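You operate a simulated robot arm through the tools that you are given. There is no shell and no other tool.

You run a simulated two-armed robot. Do the job below in one go: nothing can be reset, and whatever is moved stays where it is left.

## Task
Take the lid off the purple tub and lay it down on the cardboard with black tape.

It is judged by the outcome, as a careful person would: the job done as asked, and still so three seconds after it is handed in. It fails if anything else is knocked over, pushed out of place, dropped, spilled or broken. Lids that push on must go on centred and level and be pressed home; caps that screw on are set level and turned clockwise until they are tight.

## Robot
Two 6-joint arms with two-finger parallel grippers on one trunk, on a base that moves. Base frame: it is fixed to the floor where the robot stands at the start and does not move with it; the origin is under the middle of the robot, x ahead of it, y to its left, z up. Lengths are in mm, angles in rad, forces in N, time in s.
The left shoulder is at the start at [60, 187, 1147], the right one opposite. With the tool pointing down near the work surface each hand reaches from about 280 to 640 mm from the robot's upright axis, wherever it stands, measured 20 degrees to its own side. Places, roughly: purple tub [1250, 3500, 1000]. Payload 1.57 kg a hand.
The tool frame of a hand sits at the grasp point between the pads (the TCP): z along the fingers, y along the line on which they close. The tips reach 30 mm beyond it. The gripper opens to 110 mm. The fingers are 24 mm wide and 12 mm thick; the gripper's body (48 by 112 mm) begins 78 mm behind the TCP.
Orientation is that of the tool frame in the base frame, as a unit quaternion [x, y, z, w]. With the fingers straight down and closing along the base's y, the tool's x points along the base's -x, its y along +y and its z along -z.

## Interface
- The arms move only by the tool drive_tool. It takes "left_commands", "right_commands" or both (then of equal length, played together; a hand with none holds still); each is a list of rows, each a list of 3 entries, a list of its own where there are three numbers: the shift along the tool's x, y, z in mm, then the turn, a rotation vector about the tool's x, y, z in rad, then the gripper command, from -1 (shut) to 1 (fully open), values between in proportion. In form: [[[dx, dy, dz], [wx, wy, wz], claw], ...]. A call has 1 to 20 rows; each row shifts and turns the commanded pose from where the row before left it, along the tool's axes as they then stand. Rows are played at 5 a second. More than 50 mm and 0.15 rad between two rows, or a gripper value outside its range, and nothing of the call is played. A pose out of reach is approached as far as the arm can. The call stops where the force on the tool passes 40 N (or 10 N more than at its start, if that is more) or the arm is blocked; 0.2 s more then pass. Each finger travels about 153 mm/s and halts on what it meets, pressing with about 43 N; the grip force reading is that of the motor and also rises with nothing between the fingers. The clock runs only during rows and for 0.2 s after the last one: add rows that do not move to give the fingers time. The reply holds the time, the measured pose of the TCP, the force on the tool along the base axes, the opening and the grip force, in the units named above and with some noise, with the torque about the TCP (base axes, N m) and any sound that the robot's microphone picked up.
- Cameras (640 x 400 px; columns grow to the right, rows downward): "scene" is now at [24.7, -13.2, 1702.7]; the picture's right is [-0.17, -0.99, 0.00], its down [-0.63, 0.11, -0.77] and it looks along [0.76, -0.13, -0.64] (base axes); focal length 253 px, centre (320, 200). "left" rides on the left gripper at [70, -16, -141] in its tool frame; the picture's right is [0.23, 0.97, 0.00], its down [-0.85, 0.20, -0.48] and it looks along [-0.47, 0.11, 0.88] (tool axes); focal length 222 px, centre (320, 200). "right" rides on the right gripper at [70, 16, -141] in its tool frame; the picture's right is [-0.23, 0.97, 0.00], its down [-0.86, -0.20, -0.48] and it looks along [-0.47, -0.11, 0.88] (tool axes); focal length 222 px, centre (320, 200). There is no depth. A picture from a camera that has moved, and an enlarged one, comes with that camera's place and axes in the base frame and with its lens.
- get_image(camera): a new picture of that camera. The clock stands still meanwhile.
- raise_lower(by): slides the trunk up (or, below 0, down) by that many mm; the arms and the scene camera ride with it, the base frame stays. It gives what a move gives, with no picture.
- steer(legs): drives the robot by 1 to 6 legs, each [ahead, left, turn to the left] in mm, mm and rad, along the robot's own axes; the way and the turn of a leg run together, so that a leg with both is an arc; at most 1500 mm and 3.142 rad a leg. The arms and the cameras ride along, it lands a little off, and it stops where it bumps. It gives what a move gives.
- head_to(pan, tilt): turns the head with the scene camera to pan (to the left, within 1.501 rad either way) and tilt (down, from -0.506 to 1.204), counted from straight ahead of the robot. It gives what a move gives.
- inspect(camera, box): a new picture of the part [left, top, right, bottom] of that camera's present view, enlarged. The clock stands still meanwhile.
- close_job(): hands the job in; it is judged then, once.

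Places have to be worked out from the pictures, the camera data and where the tool is seen. Open the grippers and draw the arms clear of the work before you hand the job in, unless the task says otherwise.

The tools are called after "Call:" as a command line: name --argument value ..., lists and objects as JSON in quotes. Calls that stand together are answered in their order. drive_tool: Moves the arms, as the interface text tells. Its arguments: {"type":"object","properties":{"left_commands":{"type":"array","items":{"type":"array"}},"right_commands":{"type":"array","items":{"type":"array"}}},"required":[]} The other tools are called the same way: raise_lower (by) moves the trunk up or down; steer (legs) drives the base; head_to (pan, tilt) turns the head that bears the scene camera; get_image (camera) takes a picture; inspect (camera, box) takes an enlarged picture of a part of a camera's view; close_job () hands the job in.

At the start:

```text
clock: 0.0
left_position: [509.7, 207.5, 1196.3]
left_ee_rot: [0.0, 1.0, -0.001, 0.001]
left_force: [-0.6, -0.2, -0.1]
left_moment: [0.0, -0.01, 0.0]
left_finger_gap: 109.5
left_grasp_force: 0.1
right_position: [499.9, -220.7, 1236.4]
right_ee_rot: [0.0, 1.0, -0.001, 0.0]
right_force: [-0.5, -0.7, -0.8]
right_moment: [0.01, 0.02, -0.02]
right_finger_gap: 109.6
right_grasp_force: 0.0
trunk travel left (down, up): [-775.0, 215.0]
robot x, y, heading: [-0.6, 0.7, 0.003]
head pan, tilt (commanded): [-0.171, 0.689]
```

scene: 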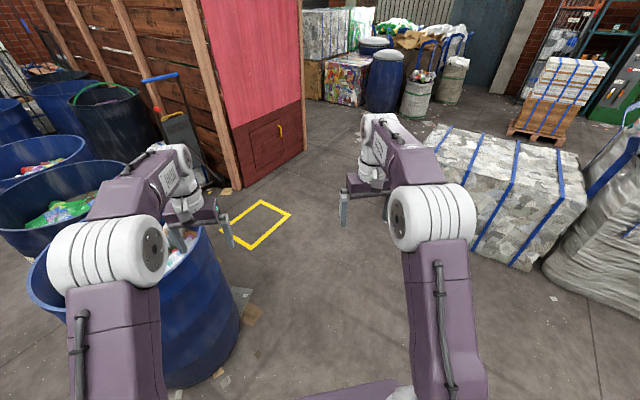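
right: 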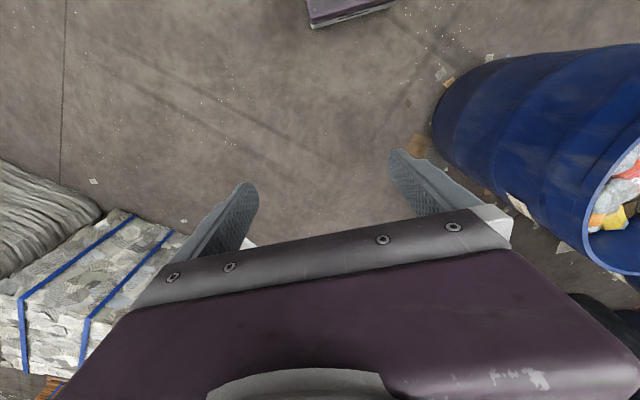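
left: 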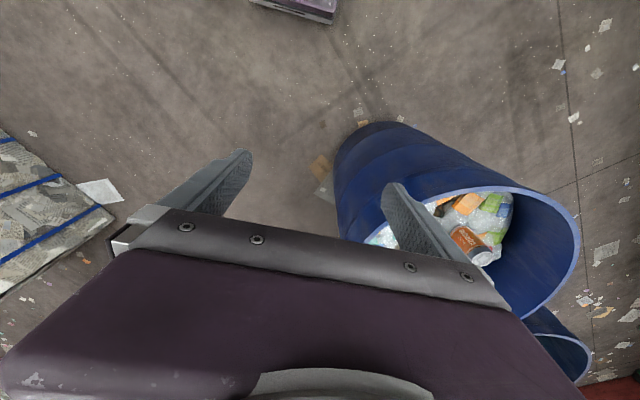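

The tub is about 3.5 m to my left and somewhat ahead, out of this view. I'll turn the head left to see the way there.

Call:
head_to --pan 1.2 --tilt 0.35

```text
clock: 1.5
left_position: [510.1, 205.4, 1196.3]
left_ee_rot: [0.001, 1.0, 0.0, 0.001]
left_force: [-0.5, 0.4, -0.4]
left_moment: [0.0, -0.02, 0.02]
left_finger_gap: 109.9
left_grasp_force: 0.0
right_position: [498.4, -220.9, 1236.3]
right_ee_rot: [0.0, 1.0, 0.0, 0.001]
right_force: [-0.9, 0.0, -0.7]
right_moment: [0.01, 0.0, 0.03]
right_finger_gap: 109.9
right_grasp_force: 0.1
trunk travel left (down, up): [-775.0, 215.0]
robot x, y, heading: [2.8, 1.1, 0.001]
head pan, tilt (commanded): [1.201, 0.351]
```

The head is turned left now; I take a picture to see the way to the tub.

Call:
get_image --camera "scene"

```text
taken
camera scene: at [-25.6, 88.1, 1733.3], right [0.93, -0.36, 0.0], down [-0.12, -0.32, -0.94], along [0.34, 0.88, -0.34], focal length 253 px, centre (320, 200)
```

scene: 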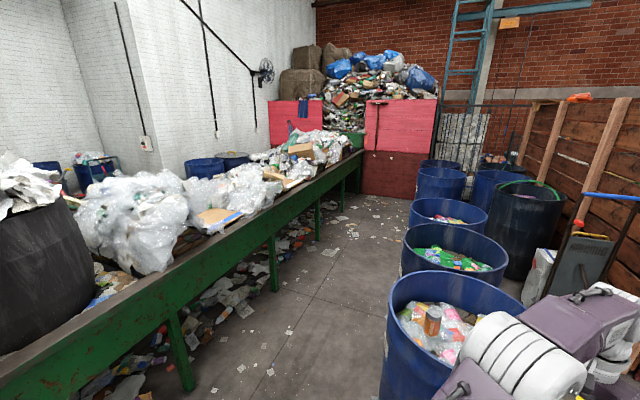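

The projected place of the tub falls near the far end of the green conveyor. I'll zoom there.

Call:
inspect --camera "scene" --box '[240, 100, 400, 200]'

Call:
inspect --camera "scene" --box '[200, 140, 520, 340]'

```text
4.00 times, centred on (320, 150) of scene
camera zoom: at [-25.6, 88.1, 1733.3], right [0.93, -0.36, 0.0], down [-0.12, -0.32, -0.94], along [0.34, 0.88, -0.34], focal length 1010 px, centre (320, 400)
```

zoom: 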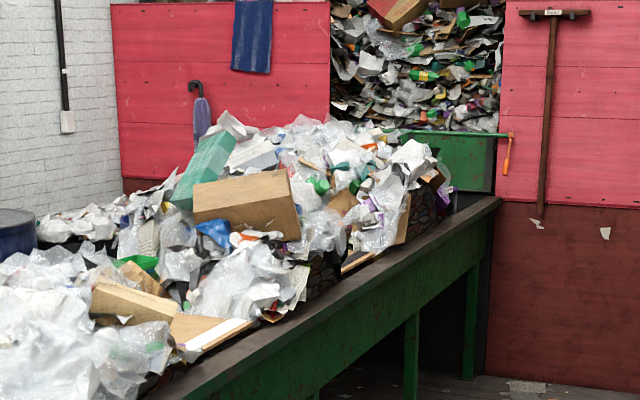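

```text
2.00 times, centred on (360, 240) of scene
camera zoom: at [-25.6, 88.1, 1733.3], right [0.93, -0.36, 0.0], down [-0.12, -0.32, -0.94], along [0.34, 0.88, -0.34], focal length 505 px, centre (240, 120)
```

zoom: 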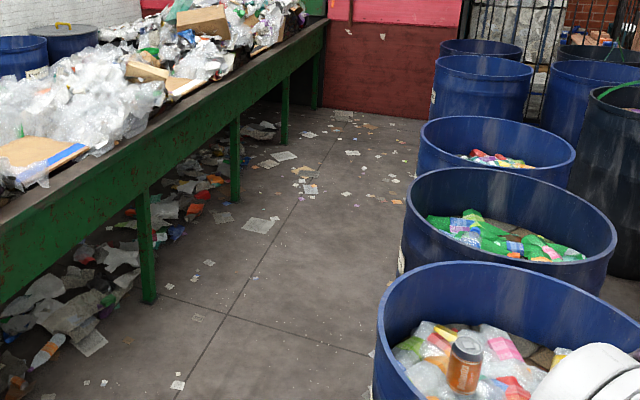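

The conveyor runs away at about 45° (front legs near (310,2200), (1055,2975), (1845,3820)), and the tub should stand on it. I'll raise the trunk so that the arms clear the rubbish and barrels while driving.

Call:
raise_lower --by 200

Call:
head_to --pan 0.8 --tilt 0.7

Call:
get_image --camera "scene"

```text
clock: 3.7
left_position: [511.1, 206.5, 1396.8]
left_ee_rot: [0.001, 1.0, -0.001, 0.002]
left_force: [-0.6, 0.1, 0.0]
left_moment: [-0.05, -0.01, -0.02]
left_finger_gap: 109.7
left_grasp_force: 0.0
right_position: [499.6, -220.3, 1436.3]
right_ee_rot: [0.0, 1.0, 0.0, 0.0]
right_force: [0.4, -0.3, -0.1]
right_moment: [-0.01, -0.03, 0.01]
right_finger_gap: 110.0
right_grasp_force: 0.0
trunk travel left (down, up): [-975.0, 15.0]
robot x, y, heading: [1.1, 1.4, 0.0]
head pan, tilt (commanded): [1.201, 0.351]
```

```text
clock: 4.5
left_position: [509.1, 206.1, 1395.9]
left_ee_rot: [0.001, 1.0, -0.001, 0.001]
left_force: [-0.9, -0.8, 0.0]
left_moment: [0.05, -0.01, -0.02]
left_finger_gap: 110.2
left_grasp_force: 0.0
right_position: [500.3, -221.1, 1435.6]
right_ee_rot: [0.0, 1.0, 0.0, 0.0]
right_force: [-0.4, -0.7, -0.2]
right_moment: [-0.01, 0.02, -0.01]
right_finger_gap: 110.0
right_grasp_force: 0.1
trunk travel left (down, up): [-975.0, 15.0]
robot x, y, heading: [2.8, -3.9, 0.002]
head pan, tilt (commanded): [0.799, 0.7]
```

```text
taken
camera scene: at [-0.1, 62.2, 1902.0], right [0.72, -0.7, 0.0], down [-0.45, -0.46, -0.77], along [0.53, 0.55, -0.64], focal length 253 px, centre (320, 200)
```

scene: 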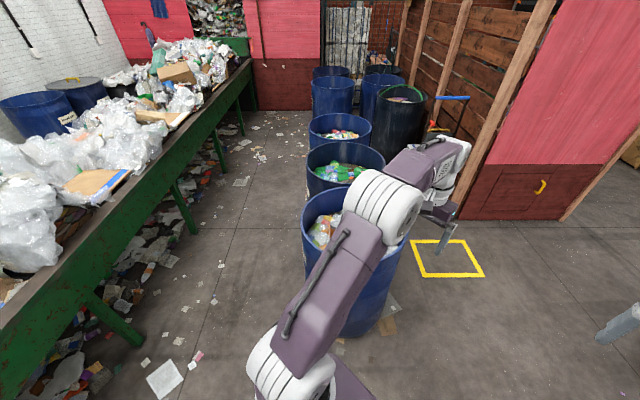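

The aisle between the conveyor and barrels is about 1.15 m wide. I first move left and back a little, then turn to run along the aisle.

Call:
steer --legs '[[-250, 700, 0], [0, 0, 0.81]]'

Call:
head_to --pan 0.2 --tilt 0.5

Call:
get_image --camera "scene"

```text
clock: 10.8
left_position: [-64.6, 1214.5, 1396.1]
left_ee_rot: [-0.406, 0.914, 0.001, 0.001]
left_force: [0.2, 0.3, 1.0]
left_moment: [0.01, 0.0, 0.01]
left_finger_gap: 110.0
left_grasp_force: 0.1
right_position: [244.9, 921.2, 1435.7]
right_ee_rot: [-0.407, 0.913, 0.001, 0.0]
right_force: [0.0, 1.5, 0.1]
right_moment: [0.01, -0.01, 0.01]
right_finger_gap: 110.0
right_grasp_force: 0.1
trunk travel left (down, up): [-975.0, 15.0]
robot x, y, heading: [-254.7, 699.6, 0.841]
head pan, tilt (commanded): [0.799, 0.7]
```

```text
clock: 11.8
left_position: [-64.7, 1214.0, 1397.0]
left_ee_rot: [-0.406, 0.914, 0.0, 0.001]
left_force: [0.4, 0.2, 0.8]
left_moment: [-0.02, 0.0, -0.01]
left_finger_gap: 110.0
left_grasp_force: 0.1
right_position: [244.5, 920.7, 1436.0]
right_ee_rot: [-0.407, 0.913, 0.0, 0.0]
right_force: [0.4, -0.2, 0.6]
right_moment: [0.01, 0.01, 0.0]
right_finger_gap: 110.0
right_grasp_force: 0.0
trunk travel left (down, up): [-975.0, 15.0]
robot x, y, heading: [-254.7, 696.2, 0.837]
head pan, tilt (commanded): [0.201, 0.499]
```

```text
taken
camera scene: at [-247.1, 732.9, 1919.6], right [0.86, -0.51, 0.0], down [-0.24, -0.41, -0.88], along [0.44, 0.76, -0.48], focal length 253 px, centre (320, 200)
```

scene: 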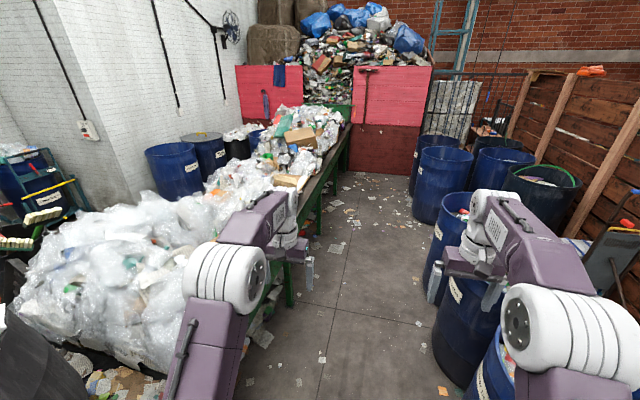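

The aisle is clear ahead. I drive about 2 m along it and then look at the conveyor.

Call:
steer --legs '[[1000, -30, -0.03], [1000, 0, 0]]'

Call:
head_to --pan 0.9 --tilt 0.6

Call:
get_image --camera "scene"

```text
clock: 21.8
left_position: [1346.1, 2658.5, 1397.0]
left_ee_rot: [-0.394, 0.919, 0.0, 0.002]
left_force: [-0.5, -0.7, -0.3]
left_moment: [-0.01, -0.01, 0.03]
left_finger_gap: 110.1
left_grasp_force: 0.0
right_position: [1648.2, 2356.9, 1438.0]
right_ee_rot: [-0.394, 0.919, 0.0, 0.001]
right_force: [-0.3, -0.8, 0.0]
right_moment: [0.02, 0.0, 0.0]
right_finger_gap: 109.9
right_grasp_force: 0.0
trunk travel left (down, up): [-975.0, 15.0]
robot x, y, heading: [1140.7, 2145.2, 0.81]
head pan, tilt (commanded): [0.201, 0.499]
```

```text
clock: 22.9
left_position: [1346.7, 2660.2, 1397.1]
left_ee_rot: [-0.393, 0.92, 0.0, 0.001]
left_force: [-0.3, 0.5, -1.1]
left_moment: [-0.02, -0.01, -0.02]
left_finger_gap: 109.9
left_grasp_force: 0.1
right_position: [1649.2, 2358.8, 1436.8]
right_ee_rot: [-0.394, 0.919, -0.001, 0.0]
right_force: [-0.2, -0.1, -0.6]
right_moment: [0.02, -0.02, -0.03]
right_finger_gap: 110.0
right_grasp_force: 0.0
trunk travel left (down, up): [-975.0, 15.0]
robot x, y, heading: [1146.4, 2149.3, 0.81]
head pan, tilt (commanded): [0.901, 0.6]
```

```text
taken
camera scene: at [1092.2, 2193.9, 1910.5], right [0.99, 0.14, 0.0], down [0.08, -0.56, -0.83], along [-0.12, 0.82, -0.56], focal length 253 px, centre (320, 200)
```

scene: 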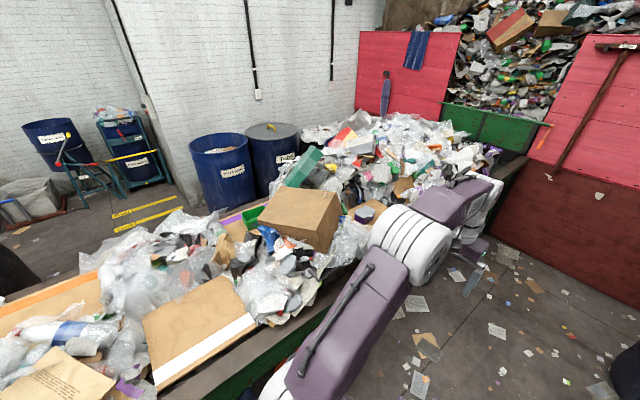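

The small purple thing near (365,212) is where the tub should be. I zoom in.

Call:
inspect --camera "scene" --box '[320, 170, 416, 230]'

Call:
inspect --camera "scene" --box '[230, 130, 470, 280]'

```text
6.67 times, centred on (368, 200) of scene
camera zoom: at [1092.2, 2193.9, 1910.5], right [0.99, 0.14, 0.0], down [0.08, -0.56, -0.83], along [-0.12, 0.82, -0.56], focal length 1684 px, centre (0, 200)
```

zoom: 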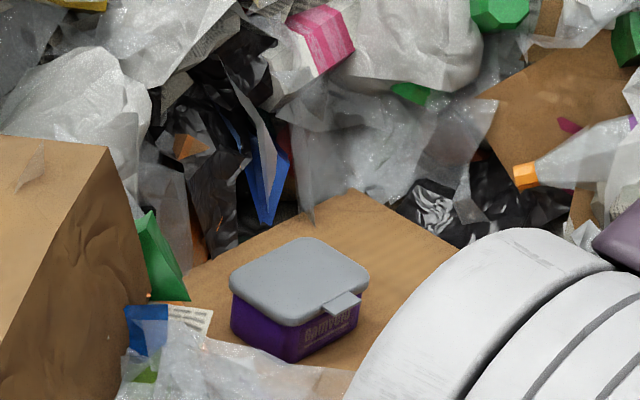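

```text
2.67 times, centred on (350, 205) of scene
camera zoom: at [1092.2, 2193.9, 1910.5], right [0.99, 0.14, 0.0], down [0.08, -0.56, -0.83], along [-0.12, 0.82, -0.56], focal length 674 px, centre (240, 187)
```

zoom: 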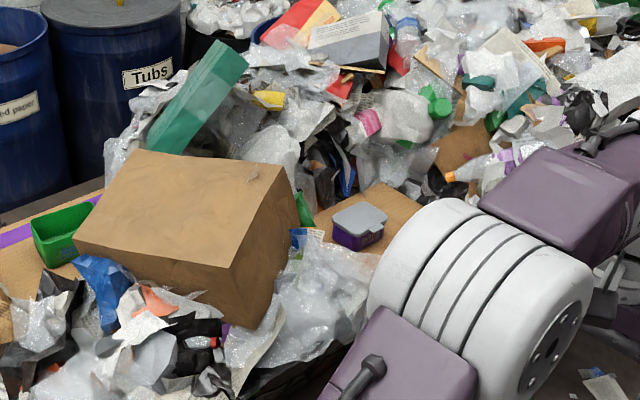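

I see the purple tub with a grey lid and tab, standing on a cardboard sheet next to a big carton. Other cardboards have white, orange and purple tapes; I look along the conveyor for one with black tape.

Call:
inspect --camera "scene" --box '[0, 200, 320, 400]'

Call:
inspect --camera "scene" --box '[320, 90, 560, 240]'

Call:
head_to --pan 1.45 --tilt 0.7

Call:
get_image --camera "scene"

```text
2.00 times, centred on (160, 300) of scene
camera zoom: at [1092.2, 2193.9, 1910.5], right [0.99, 0.14, 0.0], down [0.08, -0.56, -0.83], along [-0.12, 0.82, -0.56], focal length 505 px, centre (640, 0)
```

zoom: 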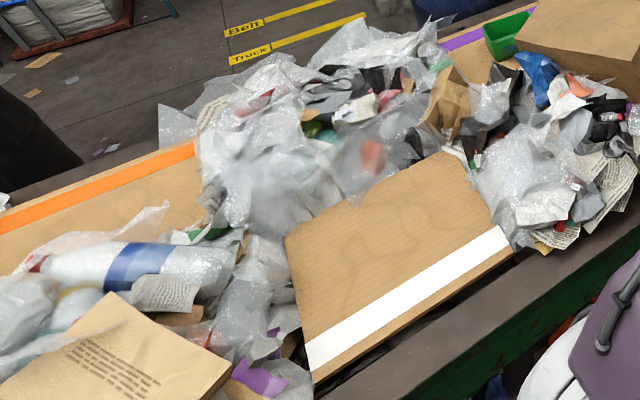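

```text
2.67 times, centred on (440, 165) of scene
camera zoom: at [1092.2, 2193.9, 1910.5], right [0.99, 0.14, 0.0], down [0.08, -0.56, -0.83], along [-0.12, 0.82, -0.56], focal length 674 px, centre (0, 293)
```

zoom: 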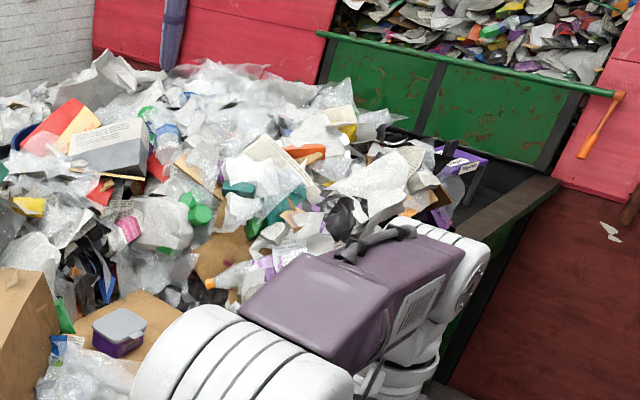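

```text
clock: 23.9
left_position: [1346.1, 2659.9, 1396.4]
left_ee_rot: [-0.394, 0.919, 0.0, 0.001]
left_force: [0.1, -0.1, -0.3]
left_moment: [0.01, -0.01, 0.03]
left_finger_gap: 110.2
left_grasp_force: 0.0
right_position: [1649.8, 2358.2, 1435.1]
right_ee_rot: [-0.395, 0.919, -0.001, 0.0]
right_force: [-0.7, -0.3, 0.4]
right_moment: [0.01, 0.0, 0.02]
right_finger_gap: 110.0
right_grasp_force: 0.0
trunk travel left (down, up): [-975.0, 15.0]
robot x, y, heading: [1141.6, 2145.2, 0.809]
head pan, tilt (commanded): [1.45, 0.7]
```

```text
taken
camera scene: at [1050.0, 2171.6, 1901.9], right [0.77, 0.64, 0.0], down [0.41, -0.5, -0.77], along [-0.49, 0.59, -0.64], focal length 253 px, centre (320, 200)
```

scene: 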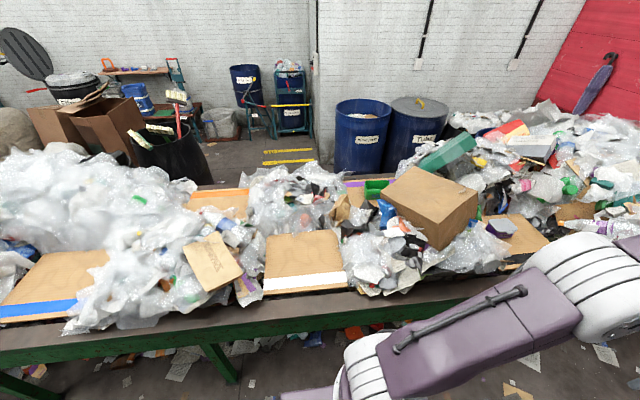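

Cardboards seen so far carry white, orange, blue and purple tape; black tape isn't visible yet. I drive on until opposite the tub, turn to face the conveyor and look again.

Call:
steer --legs '[[950, -20, 0], [0, 0, 1.57]]'

Call:
head_to --pan 0.0 --tilt 0.75

Call:
get_image --camera "scene"

```text
clock: 32.5
left_position: [1280.7, 3008.6, 1397.5]
left_ee_rot: [0.93, -0.368, -0.001, 0.0]
left_force: [-0.2, 0.0, 0.8]
left_moment: [0.0, -0.04, 0.03]
left_finger_gap: 110.2
left_grasp_force: 0.1
right_position: [1580.4, 3313.7, 1435.6]
right_ee_rot: [0.93, -0.367, 0.001, 0.0]
right_force: [-0.1, 0.4, -0.3]
right_moment: [0.04, 0.0, 0.02]
right_finger_gap: 110.1
right_grasp_force: 0.0
trunk travel left (down, up): [-975.0, 15.0]
robot x, y, heading: [1794.7, 2811.9, 2.391]
head pan, tilt (commanded): [1.45, 0.7]
```

```text
clock: 34.1
left_position: [1280.0, 3007.9, 1396.8]
left_ee_rot: [0.93, -0.368, -0.001, -0.001]
left_force: [0.2, 0.3, 0.0]
left_moment: [-0.01, -0.01, 0.02]
left_finger_gap: 110.1
left_grasp_force: 0.1
right_position: [1580.9, 3312.8, 1435.5]
right_ee_rot: [0.93, -0.368, 0.0, 0.0]
right_force: [-0.3, -0.1, 0.4]
right_moment: [0.03, 0.01, 0.01]
right_finger_gap: 110.2
right_grasp_force: 0.0
trunk travel left (down, up): [-975.0, 15.0]
robot x, y, heading: [1792.2, 2807.0, 2.391]
head pan, tilt (commanded): [0.0, 0.75]
```

```text
taken
camera scene: at [1777.1, 2827.6, 1897.6], right [0.68, 0.73, 0.0], down [0.5, -0.47, -0.73], along [-0.53, 0.5, -0.68], focal length 253 px, centre (320, 200)
```

scene: 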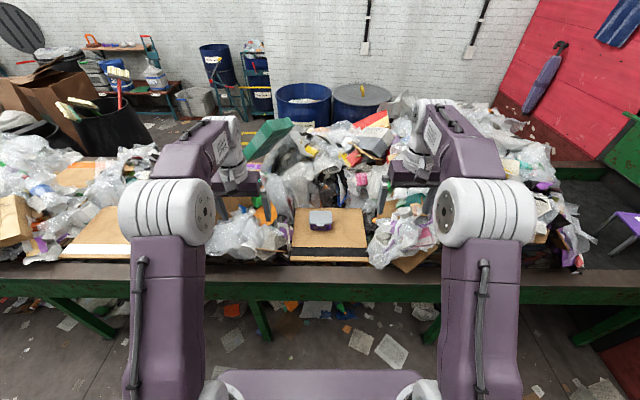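

The tub is directly in front, on a cardboard that seems to have a dark strip along its front. I zoom in on it.

Call:
inspect --camera "scene" --box '[260, 190, 388, 270]'

Call:
inspect --camera "scene" --box '[200, 110, 440, 260]'

```text
5.00 times, centred on (324, 230) of scene
camera zoom: at [1777.1, 2827.6, 1897.6], right [0.68, 0.73, 0.0], down [0.5, -0.47, -0.73], along [-0.53, 0.5, -0.68], focal length 1263 px, centre (300, 50)
```

zoom: 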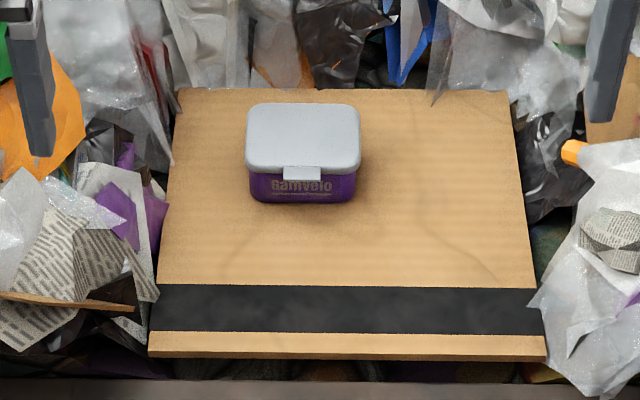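

```text
2.67 times, centred on (320, 185) of scene
camera zoom: at [1777.1, 2827.6, 1897.6], right [0.68, 0.73, 0.0], down [0.5, -0.47, -0.73], along [-0.53, 0.5, -0.68], focal length 674 px, centre (320, 240)
```

zoom: 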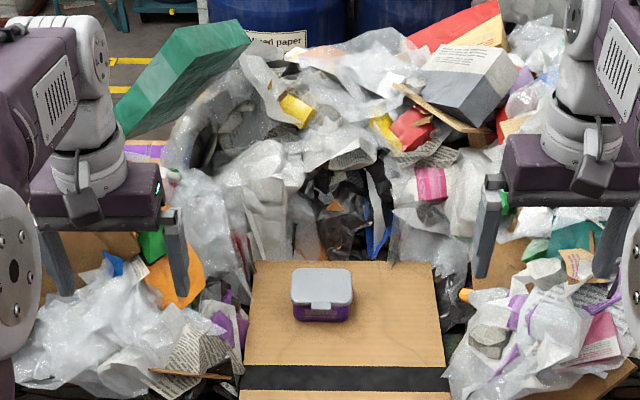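

The tub stands on the cardboard that has a black tape across its front, so there is free space beside it for the lid. From two views I put the lid top at about (1180, 3395, 1015), roughly 110 mm wide by 75 mm deep. I first pull both hands back a little so they stay clear of the rubbish pile before driving closer.

Call:
drive_tool --left_commands '[[[40, 0, 0], [0, 0, 0], 1], [[40, 0, 0], [0, 0, 0], 1], [[40, 0, 0], [0, 0, 0], 1], [[0, 0, 0], [0, 0, 0], 1]]' --right_commands '[[[40, 0, 0], [0, 0, 0], 1], [[40, 0, 0], [0, 0, 0], 1], [[40, 0, 0], [0, 0, 0], 1], [[0, 0, 0], [0, 0, 0], 1]]'

Call:
get_image --camera "left"

Call:
get_image --camera "right"

```text
clock: 35.1
left_position: [1367.0, 2928.4, 1394.1]
left_ee_rot: [0.93, -0.369, 0.0, -0.001]
left_force: [0.1, 0.0, -0.2]
left_moment: [0.0, -0.05, -0.09]
left_finger_gap: 110.1
left_grasp_force: 0.1
right_position: [1668.5, 3231.7, 1434.6]
right_ee_rot: [0.93, -0.367, 0.0, 0.0]
right_force: [0.0, 0.5, 0.5]
right_moment: [-0.03, -0.01, 0.0]
right_finger_gap: 109.9
right_grasp_force: 0.0
trunk travel left (down, up): [-975.0, 15.0]
robot x, y, heading: [1791.1, 2811.0, 2.389]
head pan, tilt (commanded): [0.0, 0.75]
```

```text
taken
camera left: at [1427.9, 2891.8, 1535.3], right [-0.5, -0.87, 0.0], down [-0.76, 0.44, 0.48], along [-0.41, 0.24, -0.88], focal length 222 px, centre (320, 200)
```

left: 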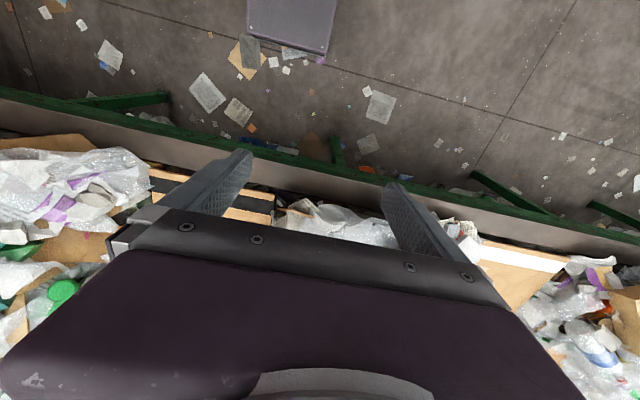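

```text
taken
camera right: at [1706.6, 3172.3, 1575.7], right [-0.83, -0.56, 0.0], down [-0.49, 0.73, 0.48], along [-0.27, 0.4, -0.88], focal length 222 px, centre (320, 200)
```

right: 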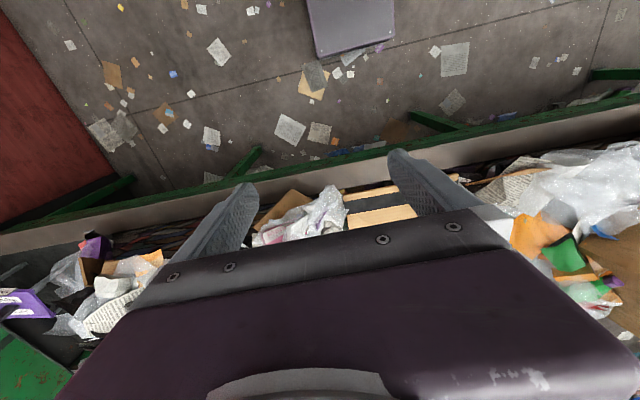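

The base's front edge is only about 200 mm ahead of the axis and clears the conveyor legs. I drive ahead ~390 mm and ~170 mm to the right, so the tub is 20° to the left-hand side.

Call:
steer --legs '[[0, -170, 0], [250, 0, 0]]'

Call:
get_image --camera "scene"

Call:
get_image --camera "left"

```text
clock: 38.0
left_position: [1296.6, 3220.8, 1395.1]
left_ee_rot: [0.932, -0.363, -0.004, -0.002]
left_force: [-0.2, -1.4, -0.3]
left_moment: [0.04, 0.05, 0.02]
left_finger_gap: 110.0
left_grasp_force: 0.0
right_position: [1595.9, 3527.5, 1437.4]
right_ee_rot: [0.932, -0.362, -0.001, -0.001]
right_force: [0.0, -0.3, 0.3]
right_moment: [0.06, 0.02, 0.01]
right_finger_gap: 110.0
right_grasp_force: 0.1
trunk travel left (down, up): [-975.0, 15.0]
robot x, y, heading: [1721.5, 3112.5, 2.398]
head pan, tilt (commanded): [0.0, 0.75]
```

```text
taken
camera scene: at [1709.4, 3123.9, 1897.7], right [0.68, 0.74, 0.0], down [0.5, -0.46, -0.73], along [-0.54, 0.5, -0.68], focal length 253 px, centre (320, 200)
```

scene: 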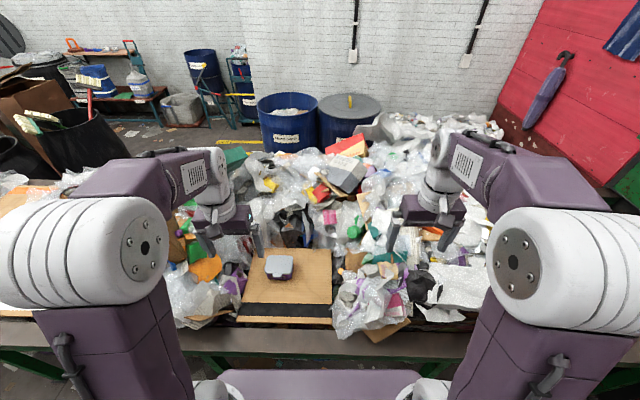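

```text
taken
camera left: at [1359.3, 3184.7, 1536.9], right [-0.49, -0.87, 0.0], down [-0.76, 0.43, 0.48], along [-0.42, 0.24, -0.88], focal length 222 px, centre (320, 200)
```

left: 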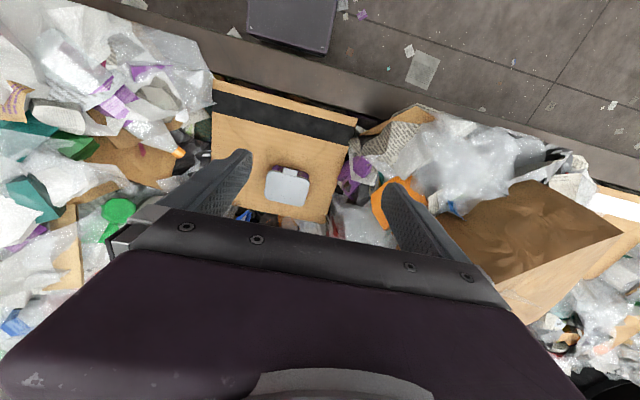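

The lid is consistently near (1181, 3385). I creep forward another 120 mm so the tub is about 460 mm ahead.

Call:
steer --legs '[[120, 0, 0]]'

Call:
head_to --pan 0.25 --tilt 1.0

Call:
get_image --camera "scene"

Call:
get_image --camera "left"

```text
clock: 39.3
left_position: [1209.7, 3300.0, 1397.1]
left_ee_rot: [0.932, -0.362, -0.004, -0.002]
left_force: [1.4, 0.3, 1.0]
left_moment: [0.03, 0.02, 0.03]
left_finger_gap: 109.9
left_grasp_force: 0.0
right_position: [1507.4, 3607.8, 1438.0]
right_ee_rot: [0.933, -0.361, -0.003, -0.001]
right_force: [0.3, -0.9, 0.9]
right_moment: [0.06, 0.04, -0.01]
right_finger_gap: 110.0
right_grasp_force: 0.2
trunk travel left (down, up): [-975.0, 15.0]
robot x, y, heading: [1631.2, 3195.7, 2.402]
head pan, tilt (commanded): [0.0, 0.75]
```

```text
clock: 40.0
left_position: [1204.8, 3304.7, 1395.5]
left_ee_rot: [0.932, -0.363, -0.002, -0.002]
left_force: [0.3, 0.1, 1.2]
left_moment: [0.0, 0.02, 0.01]
left_finger_gap: 109.8
left_grasp_force: 0.0
right_position: [1501.8, 3611.7, 1436.3]
right_ee_rot: [0.933, -0.36, -0.001, -0.002]
right_force: [0.0, -0.3, 0.6]
right_moment: [-0.04, 0.02, -0.01]
right_finger_gap: 109.8
right_grasp_force: 0.1
trunk travel left (down, up): [-975.0, 15.0]
robot x, y, heading: [1635.0, 3191.2, 2.398]
head pan, tilt (commanded): [0.25, 1.0]
```

```text
taken
camera scene: at [1616.0, 3186.8, 1878.6], right [0.47, 0.88, 0.0], down [0.74, -0.4, -0.54], along [-0.48, 0.26, -0.84], focal length 253 px, centre (320, 200)
```

scene: 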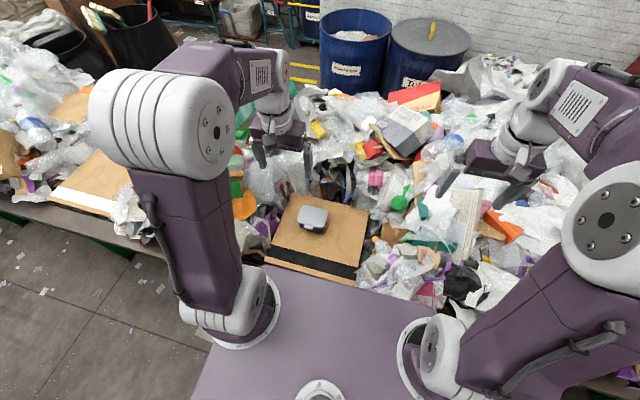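

```text
taken
camera left: at [1266.7, 3268.7, 1536.1], right [-0.49, -0.87, 0.0], down [-0.76, 0.43, 0.48], along [-0.42, 0.24, -0.88], focal length 222 px, centre (320, 200)
```

left: 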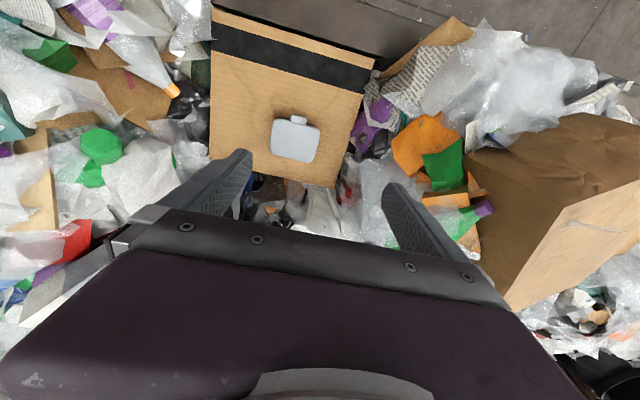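

The left camera now looks almost straight down on the tub. I zoom in with both cameras to measure the lid.

Call:
inspect --camera "left" --box '[200, 0, 392, 200]'

Call:
inspect --camera "scene" --box '[256, 190, 384, 270]'

```text
2.00 times, centred on (296, 100) of left
camera zoom: at [1266.7, 3268.7, 1536.1], right [-0.49, -0.87, 0.0], down [-0.76, 0.43, 0.48], along [-0.42, 0.24, -0.88], focal length 444 px, centre (368, 400)
```

zoom: 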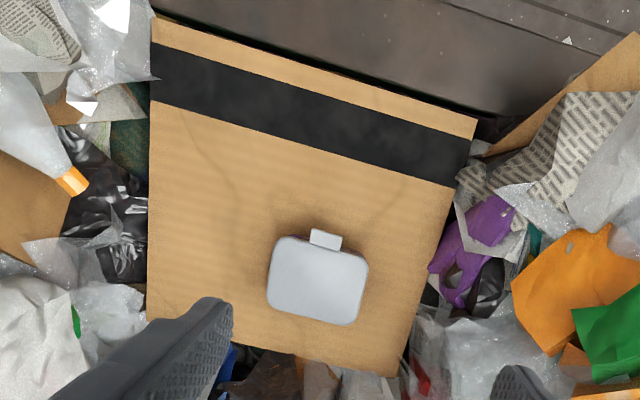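

```text
5.00 times, centred on (320, 230) of scene
camera zoom: at [1616.0, 3186.8, 1878.6], right [0.47, 0.88, 0.0], down [0.74, -0.4, -0.54], along [-0.48, 0.26, -0.84], focal length 1263 px, centre (320, 50)
```

zoom: 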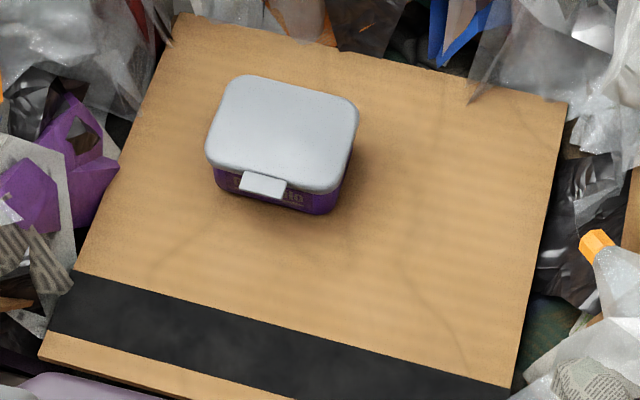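

The lid measures about 110 × 82 mm with a small tab on the robot's side, and the cardboard is aligned with the robot. To grip its short side I rotate the left hand by 90° (camera to the right side), staying high.

Call:
drive_tool --left_commands '[[[0, 0, 0], [0, 0, -0.1428], 1], [[0, 0, 0], [0, 0, -0.1428], 1], [[0, 0, 0], [0, 0, -0.1428], 1], [[0, 0, 0], [0, 0, -0.1428], 1], [[0, 0, 0], [0, 0, -0.1428], 1], [[0, 0, 0], [0, 0, -0.1428], 1], [[0, 0, 0], [0, 0, -0.1428], 1], [[0, 0, 0], [0, 0, -0.1428], 1], [[0, 0, 0], [0, 0, -0.1428], 1], [[0, 0, 0], [0, 0, -0.1428], 1], [[0, 0, 0], [0, 0, -0.1428], 1], [[0, 0, 0], [0, 0, 0], 1]]'

Call:
get_image --camera "left"

Call:
get_image --camera "scene"

```text
clock: 42.6
left_position: [1205.0, 3306.5, 1395.4]
left_ee_rot: [0.915, 0.403, 0.0, -0.001]
left_force: [-0.8, 0.5, -0.2]
left_moment: [0.0, -0.01, -0.02]
left_finger_gap: 109.9
left_grasp_force: 0.0
right_position: [1502.2, 3613.6, 1435.2]
right_ee_rot: [0.933, -0.361, 0.0, 0.0]
right_force: [0.0, -0.2, -0.4]
right_moment: [0.03, 0.02, 0.0]
right_finger_gap: 110.0
right_grasp_force: 0.0
trunk travel left (down, up): [-975.0, 15.0]
robot x, y, heading: [1629.2, 3196.0, 2.4]
head pan, tilt (commanded): [0.25, 1.0]
```

```text
taken
camera left: at [1238.3, 3367.1, 1536.5], right [0.87, -0.49, 0.0], down [-0.43, -0.77, 0.48], along [-0.23, -0.42, -0.88], focal length 222 px, centre (320, 200)
```

left: 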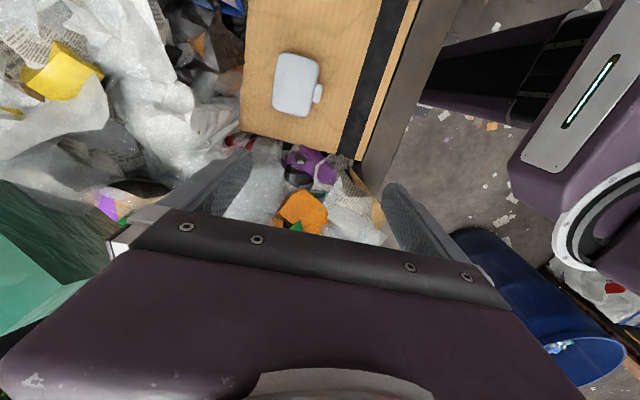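

```text
taken
camera scene: at [1615.1, 3187.7, 1878.5], right [0.47, 0.88, 0.0], down [0.74, -0.4, -0.54], along [-0.48, 0.25, -0.84], focal length 253 px, centre (320, 200)
```

scene: 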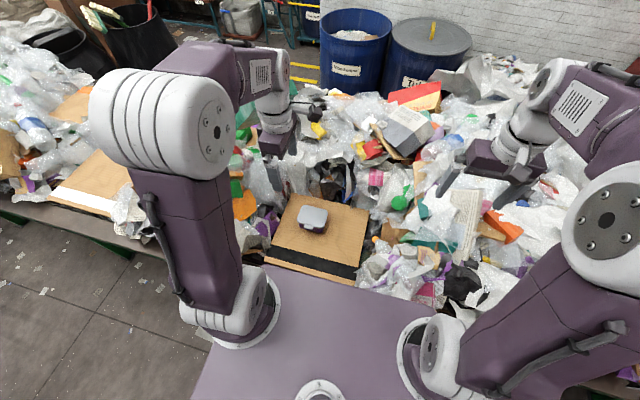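

The hand is turned, and the camera sees the lid and tab. I zoom in for a precise measurement from this view.

Call:
inspect --camera "left" --box '[240, 20, 400, 120]'

```text
4.00 times, centred on (320, 70) of left
camera zoom: at [1238.3, 3367.1, 1536.5], right [0.87, -0.49, 0.0], down [-0.43, -0.77, 0.48], along [-0.23, -0.42, -0.88], focal length 888 px, centre (320, 720)
```

zoom: 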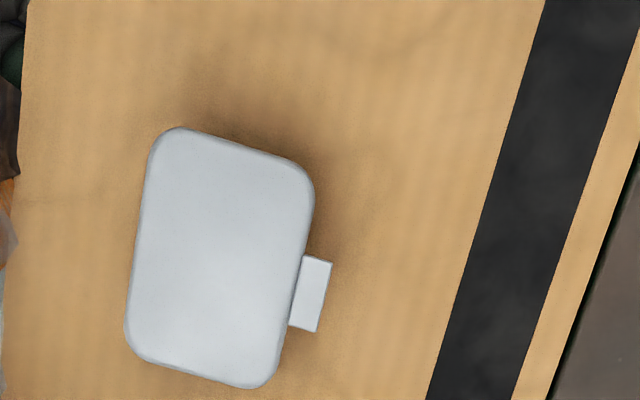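

From this view the lid centre is at about TCP + (45, −64) mm in tool axes, aligned with the tool within half a degree, 82 × 109 mm, with the tab (34 mm wide) in the middle of the front edge. I'll grip front/back about 30 mm to the right of centre to avoid the tab; first move over it and descend part-way to check.

Call:
drive_tool --left_commands '[[[37.5, -32, 0], [0, 0, 0], 1], [[37.5, -32, 0], [0, 0, 0], 1], [[0, 0, 45], [0, 0, 0], 1], [[0, 0, 45], [0, 0, 0], 1], [[0, 0, 45], [0, 0, 0], 1], [[0, 0, 45], [0, 0, 0], 1], [[0, 0, 0], [0, 0, 0], 1], [[0, 0, 0], [0, 0, 0], 1]]'

Call:
get_image --camera "left"

Call:
get_image --camera "scene"

```text
clock: 44.4
left_position: [1208.0, 3400.9, 1212.9]
left_ee_rot: [0.915, 0.403, 0.001, -0.001]
left_force: [-0.4, -0.2, 0.1]
left_moment: [0.02, -0.02, -0.02]
left_finger_gap: 110.2
left_grasp_force: 0.1
right_position: [1502.9, 3613.3, 1435.7]
right_ee_rot: [0.932, -0.361, 0.0, 0.0]
right_force: [0.2, -0.6, -0.2]
right_moment: [-0.02, -0.01, 0.0]
right_finger_gap: 110.1
right_grasp_force: 0.1
trunk travel left (down, up): [-975.0, 15.0]
robot x, y, heading: [1629.1, 3191.3, 2.401]
head pan, tilt (commanded): [0.25, 1.0]
```

```text
taken
camera left: at [1243.2, 3461.7, 1354.0], right [0.87, -0.49, 0.0], down [-0.43, -0.77, 0.48], along [-0.24, -0.41, -0.88], focal length 222 px, centre (320, 200)
```

left: 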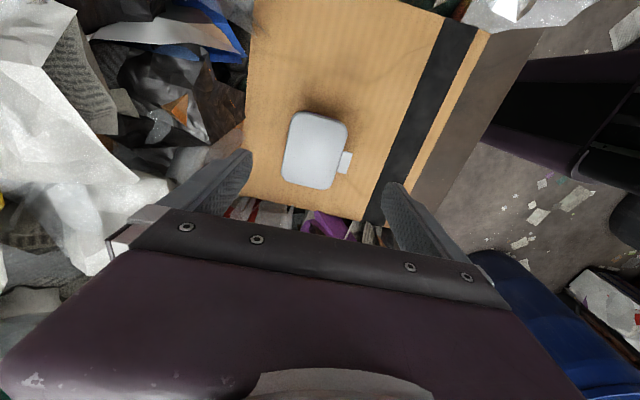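

```text
taken
camera scene: at [1615.8, 3187.3, 1878.5], right [0.47, 0.88, 0.0], down [0.74, -0.4, -0.54], along [-0.48, 0.25, -0.84], focal length 253 px, centre (320, 200)
```

scene: 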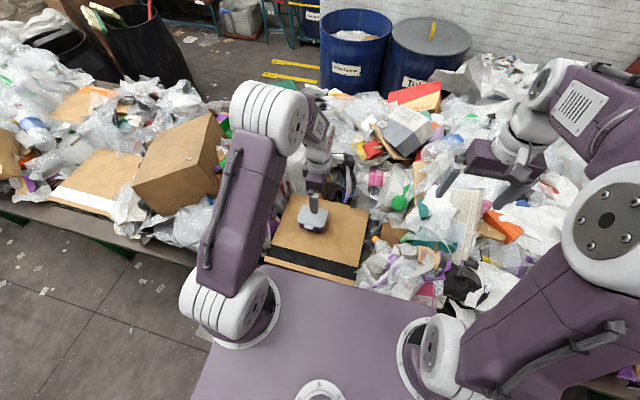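

Call:
inspect --camera "left" --box '[240, 90, 400, 190]'

Call:
inspect --camera "scene" --box '[256, 180, 384, 260]'

```text
4.00 times, centred on (320, 140) of left
camera zoom: at [1243.2, 3461.7, 1354.0], right [0.87, -0.49, 0.0], down [-0.43, -0.77, 0.48], along [-0.24, -0.41, -0.88], focal length 888 px, centre (320, 440)
```

zoom: 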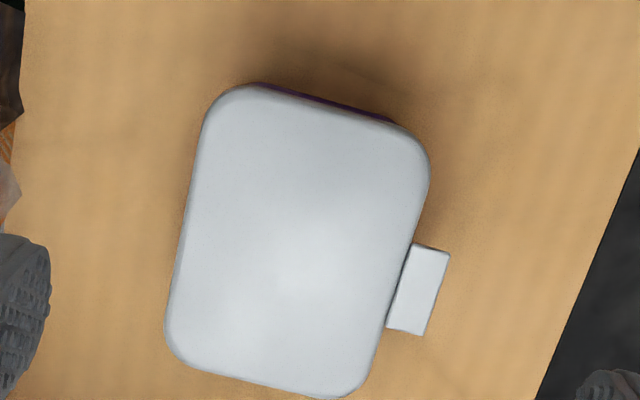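

```text
5.00 times, centred on (320, 220) of scene
camera zoom: at [1615.8, 3187.3, 1878.5], right [0.47, 0.88, 0.0], down [0.74, -0.4, -0.54], along [-0.48, 0.25, -0.84], focal length 1263 px, centre (320, 100)
```

zoom: 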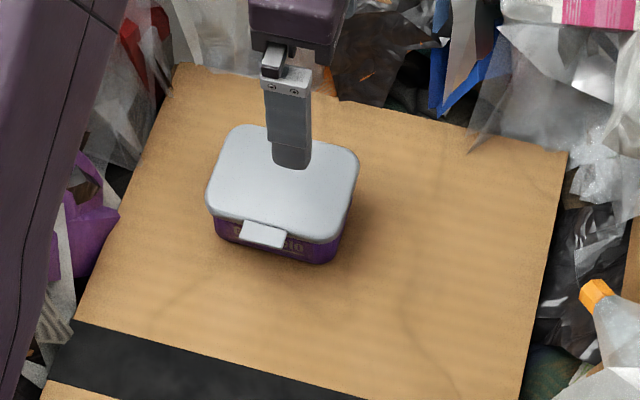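

The lid top comes out at z ≈ 1032 and its centre 26 mm left and 4 mm forward of the TCP. I shift 7 mm right (to clear the tab) and 4 mm forward, go down to about 30 mm above gripping height, and check again.

Call:
drive_tool --left_commands '[[[7, -4.5, 0], [0, 0, 0], 1], [[0, 0, 40], [0, 0, 0], 1], [[0, 0, 40], [0, 0, 0], 1], [[0, 0, 35], [0, 0, 0], 1], [[0, 0, 0], [0, 0, 0], 1], [[0, 0, 0], [0, 0, 0], 1]]'

Call:
get_image --camera "left"

Call:
inspect --camera "scene" --box '[256, 180, 384, 260]'

```text
clock: 45.8
left_position: [1204.7, 3414.1, 1099.7]
left_ee_rot: [0.915, 0.402, 0.001, -0.002]
left_force: [0.3, -0.3, -0.1]
left_moment: [0.01, 0.01, 0.01]
left_finger_gap: 109.8
left_grasp_force: 0.0
right_position: [1501.8, 3612.4, 1435.0]
right_ee_rot: [0.933, -0.361, 0.001, -0.001]
right_force: [-0.1, -0.2, -0.5]
right_moment: [0.01, 0.01, 0.0]
right_finger_gap: 110.0
right_grasp_force: 0.1
trunk travel left (down, up): [-975.0, 15.0]
robot x, y, heading: [1633.7, 3196.4, 2.4]
head pan, tilt (commanded): [0.25, 1.0]
```

```text
taken
camera left: at [1239.4, 3475.1, 1241.1], right [0.87, -0.49, 0.0], down [-0.43, -0.77, 0.48], along [-0.24, -0.41, -0.88], focal length 222 px, centre (320, 200)
```

left: 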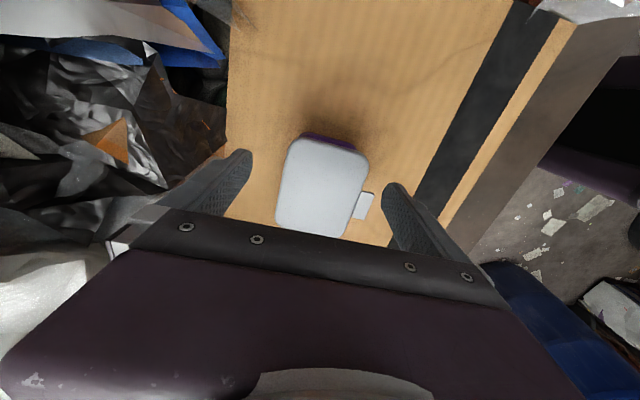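

```text
5.00 times, centred on (320, 220) of scene
camera zoom: at [1615.3, 3187.8, 1878.5], right [0.47, 0.88, 0.0], down [0.74, -0.4, -0.54], along [-0.48, 0.25, -0.84], focal length 1263 px, centre (320, 100)
```

zoom: 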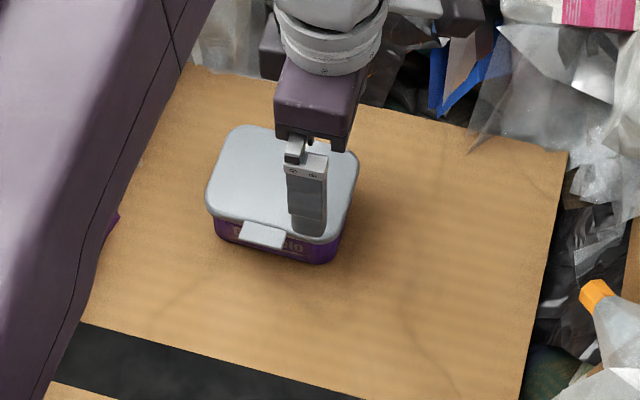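

Call:
inspect --camera "left" --box '[220, 120, 412, 240]'

```text
3.33 times, centred on (316, 180) of left
camera zoom: at [1239.4, 3475.1, 1241.1], right [0.87, -0.49, 0.0], down [-0.43, -0.77, 0.48], along [-0.24, -0.41, -0.88], focal length 740 px, centre (333, 267)
```

zoom: 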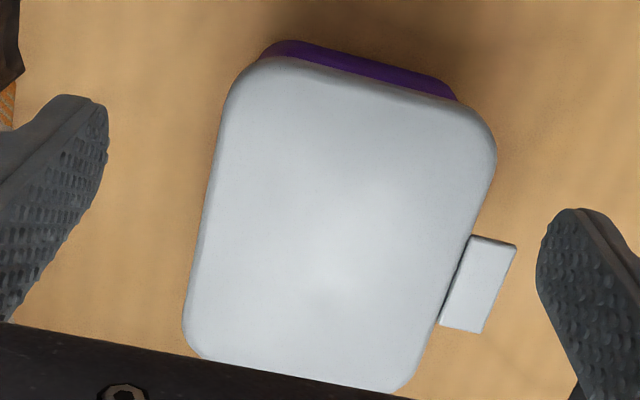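

The finger projections match the picture, and they show the lid sitting ~9 mm nearer the robot than the middle of the fingers (tracking error of the arm). I shift 8.5 mm toward the robot and recheck before descending.

Call:
drive_tool --left_commands '[[[0, 8.5, 0], [0, 0, 0], 1], [[0, 0, 0], [0, 0, 0], 1], [[0, 0, 0], [0, 0, 0], 1], [[0, 0, 0], [0, 0, 0], 1]]'

Call:
inspect --camera "left" --box '[220, 120, 412, 240]'

```text
clock: 46.8
left_position: [1211.1, 3407.1, 1099.5]
left_ee_rot: [0.915, 0.402, 0.0, -0.001]
left_force: [0.4, 0.9, 0.7]
left_moment: [0.05, 0.0, 0.02]
left_finger_gap: 110.0
left_grasp_force: 0.0
right_position: [1502.0, 3612.9, 1435.9]
right_ee_rot: [0.933, -0.361, 0.0, 0.0]
right_force: [0.8, 0.0, 0.6]
right_moment: [0.03, 0.01, -0.03]
right_finger_gap: 110.1
right_grasp_force: 0.1
trunk travel left (down, up): [-975.0, 15.0]
robot x, y, heading: [1630.3, 3194.4, 2.407]
head pan, tilt (commanded): [0.25, 1.0]
```

```text
3.33 times, centred on (316, 180) of left
camera zoom: at [1246.1, 3469.2, 1240.5], right [0.87, -0.49, 0.0], down [-0.43, -0.77, 0.48], along [-0.24, -0.41, -0.88], focal length 740 px, centre (333, 267)
```

zoom: 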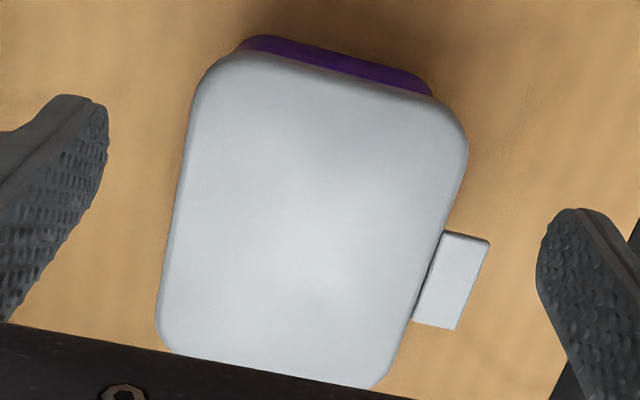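

The lid is now centred between the fingers. I shift 4 mm left (better on the flat edge, still clear of the tab) and descend to gripping height z ≈ 1047.

Call:
drive_tool --left_commands '[[[-4, 0, 0], [0, 0, 0], 1], [[0, 0, 15], [0, 0, 0], 1], [[0, 0, 15], [0, 0, 0], 1], [[0, 0, 12], [0, 0, 0], 1], [[0, 0, 10], [0, 0, 0], 1], [[0, 0, 0], [0, 0, 0], 1], [[0, 0, 0], [0, 0, 0], 1], [[0, 0, 0], [0, 0, 0], 1]]'

Call:
get_image --camera "left"

Call:
inspect --camera "scene" --box '[272, 190, 368, 250]'

```text
clock: 48.6
left_position: [1211.0, 3403.0, 1046.8]
left_ee_rot: [0.915, 0.403, 0.0, -0.002]
left_force: [-0.8, -0.1, -0.5]
left_moment: [-0.01, 0.0, -0.01]
left_finger_gap: 109.7
left_grasp_force: 0.1
right_position: [1501.9, 3612.4, 1434.9]
right_ee_rot: [0.933, -0.361, 0.0, 0.0]
right_force: [-0.6, 0.1, -0.7]
right_moment: [-0.01, 0.01, 0.02]
right_finger_gap: 110.0
right_grasp_force: 0.0
trunk travel left (down, up): [-975.0, 15.0]
robot x, y, heading: [1635.2, 3196.7, 2.403]
head pan, tilt (commanded): [0.25, 1.0]
```

```text
taken
camera left: at [1245.2, 3465.2, 1189.2], right [0.87, -0.49, 0.0], down [-0.43, -0.77, 0.48], along [-0.24, -0.41, -0.88], focal length 222 px, centre (320, 200)
```

left: 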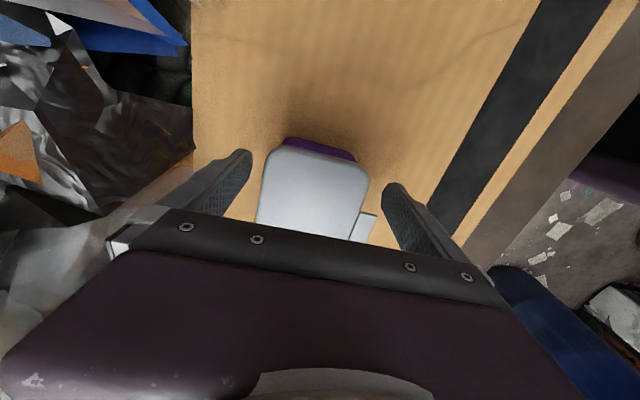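

```text
6.67 times, centred on (320, 220) of scene
camera zoom: at [1614.9, 3187.9, 1878.5], right [0.47, 0.88, 0.0], down [0.74, -0.4, -0.54], along [-0.48, 0.25, -0.84], focal length 1684 px, centre (320, 67)
```

zoom: 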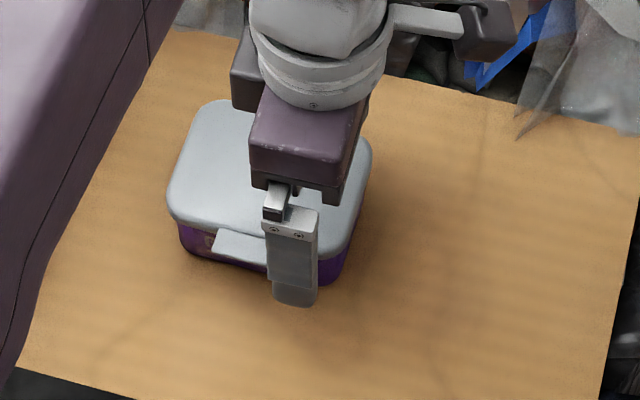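

Call:
inspect --camera "left" --box '[220, 120, 412, 240]'

```text
3.33 times, centred on (316, 180) of left
camera zoom: at [1245.2, 3465.2, 1189.2], right [0.87, -0.49, 0.0], down [-0.43, -0.77, 0.48], along [-0.24, -0.41, -0.88], focal length 740 px, centre (333, 267)
```

zoom: 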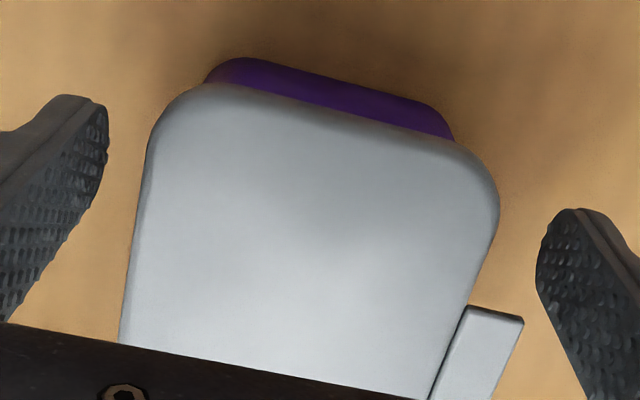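

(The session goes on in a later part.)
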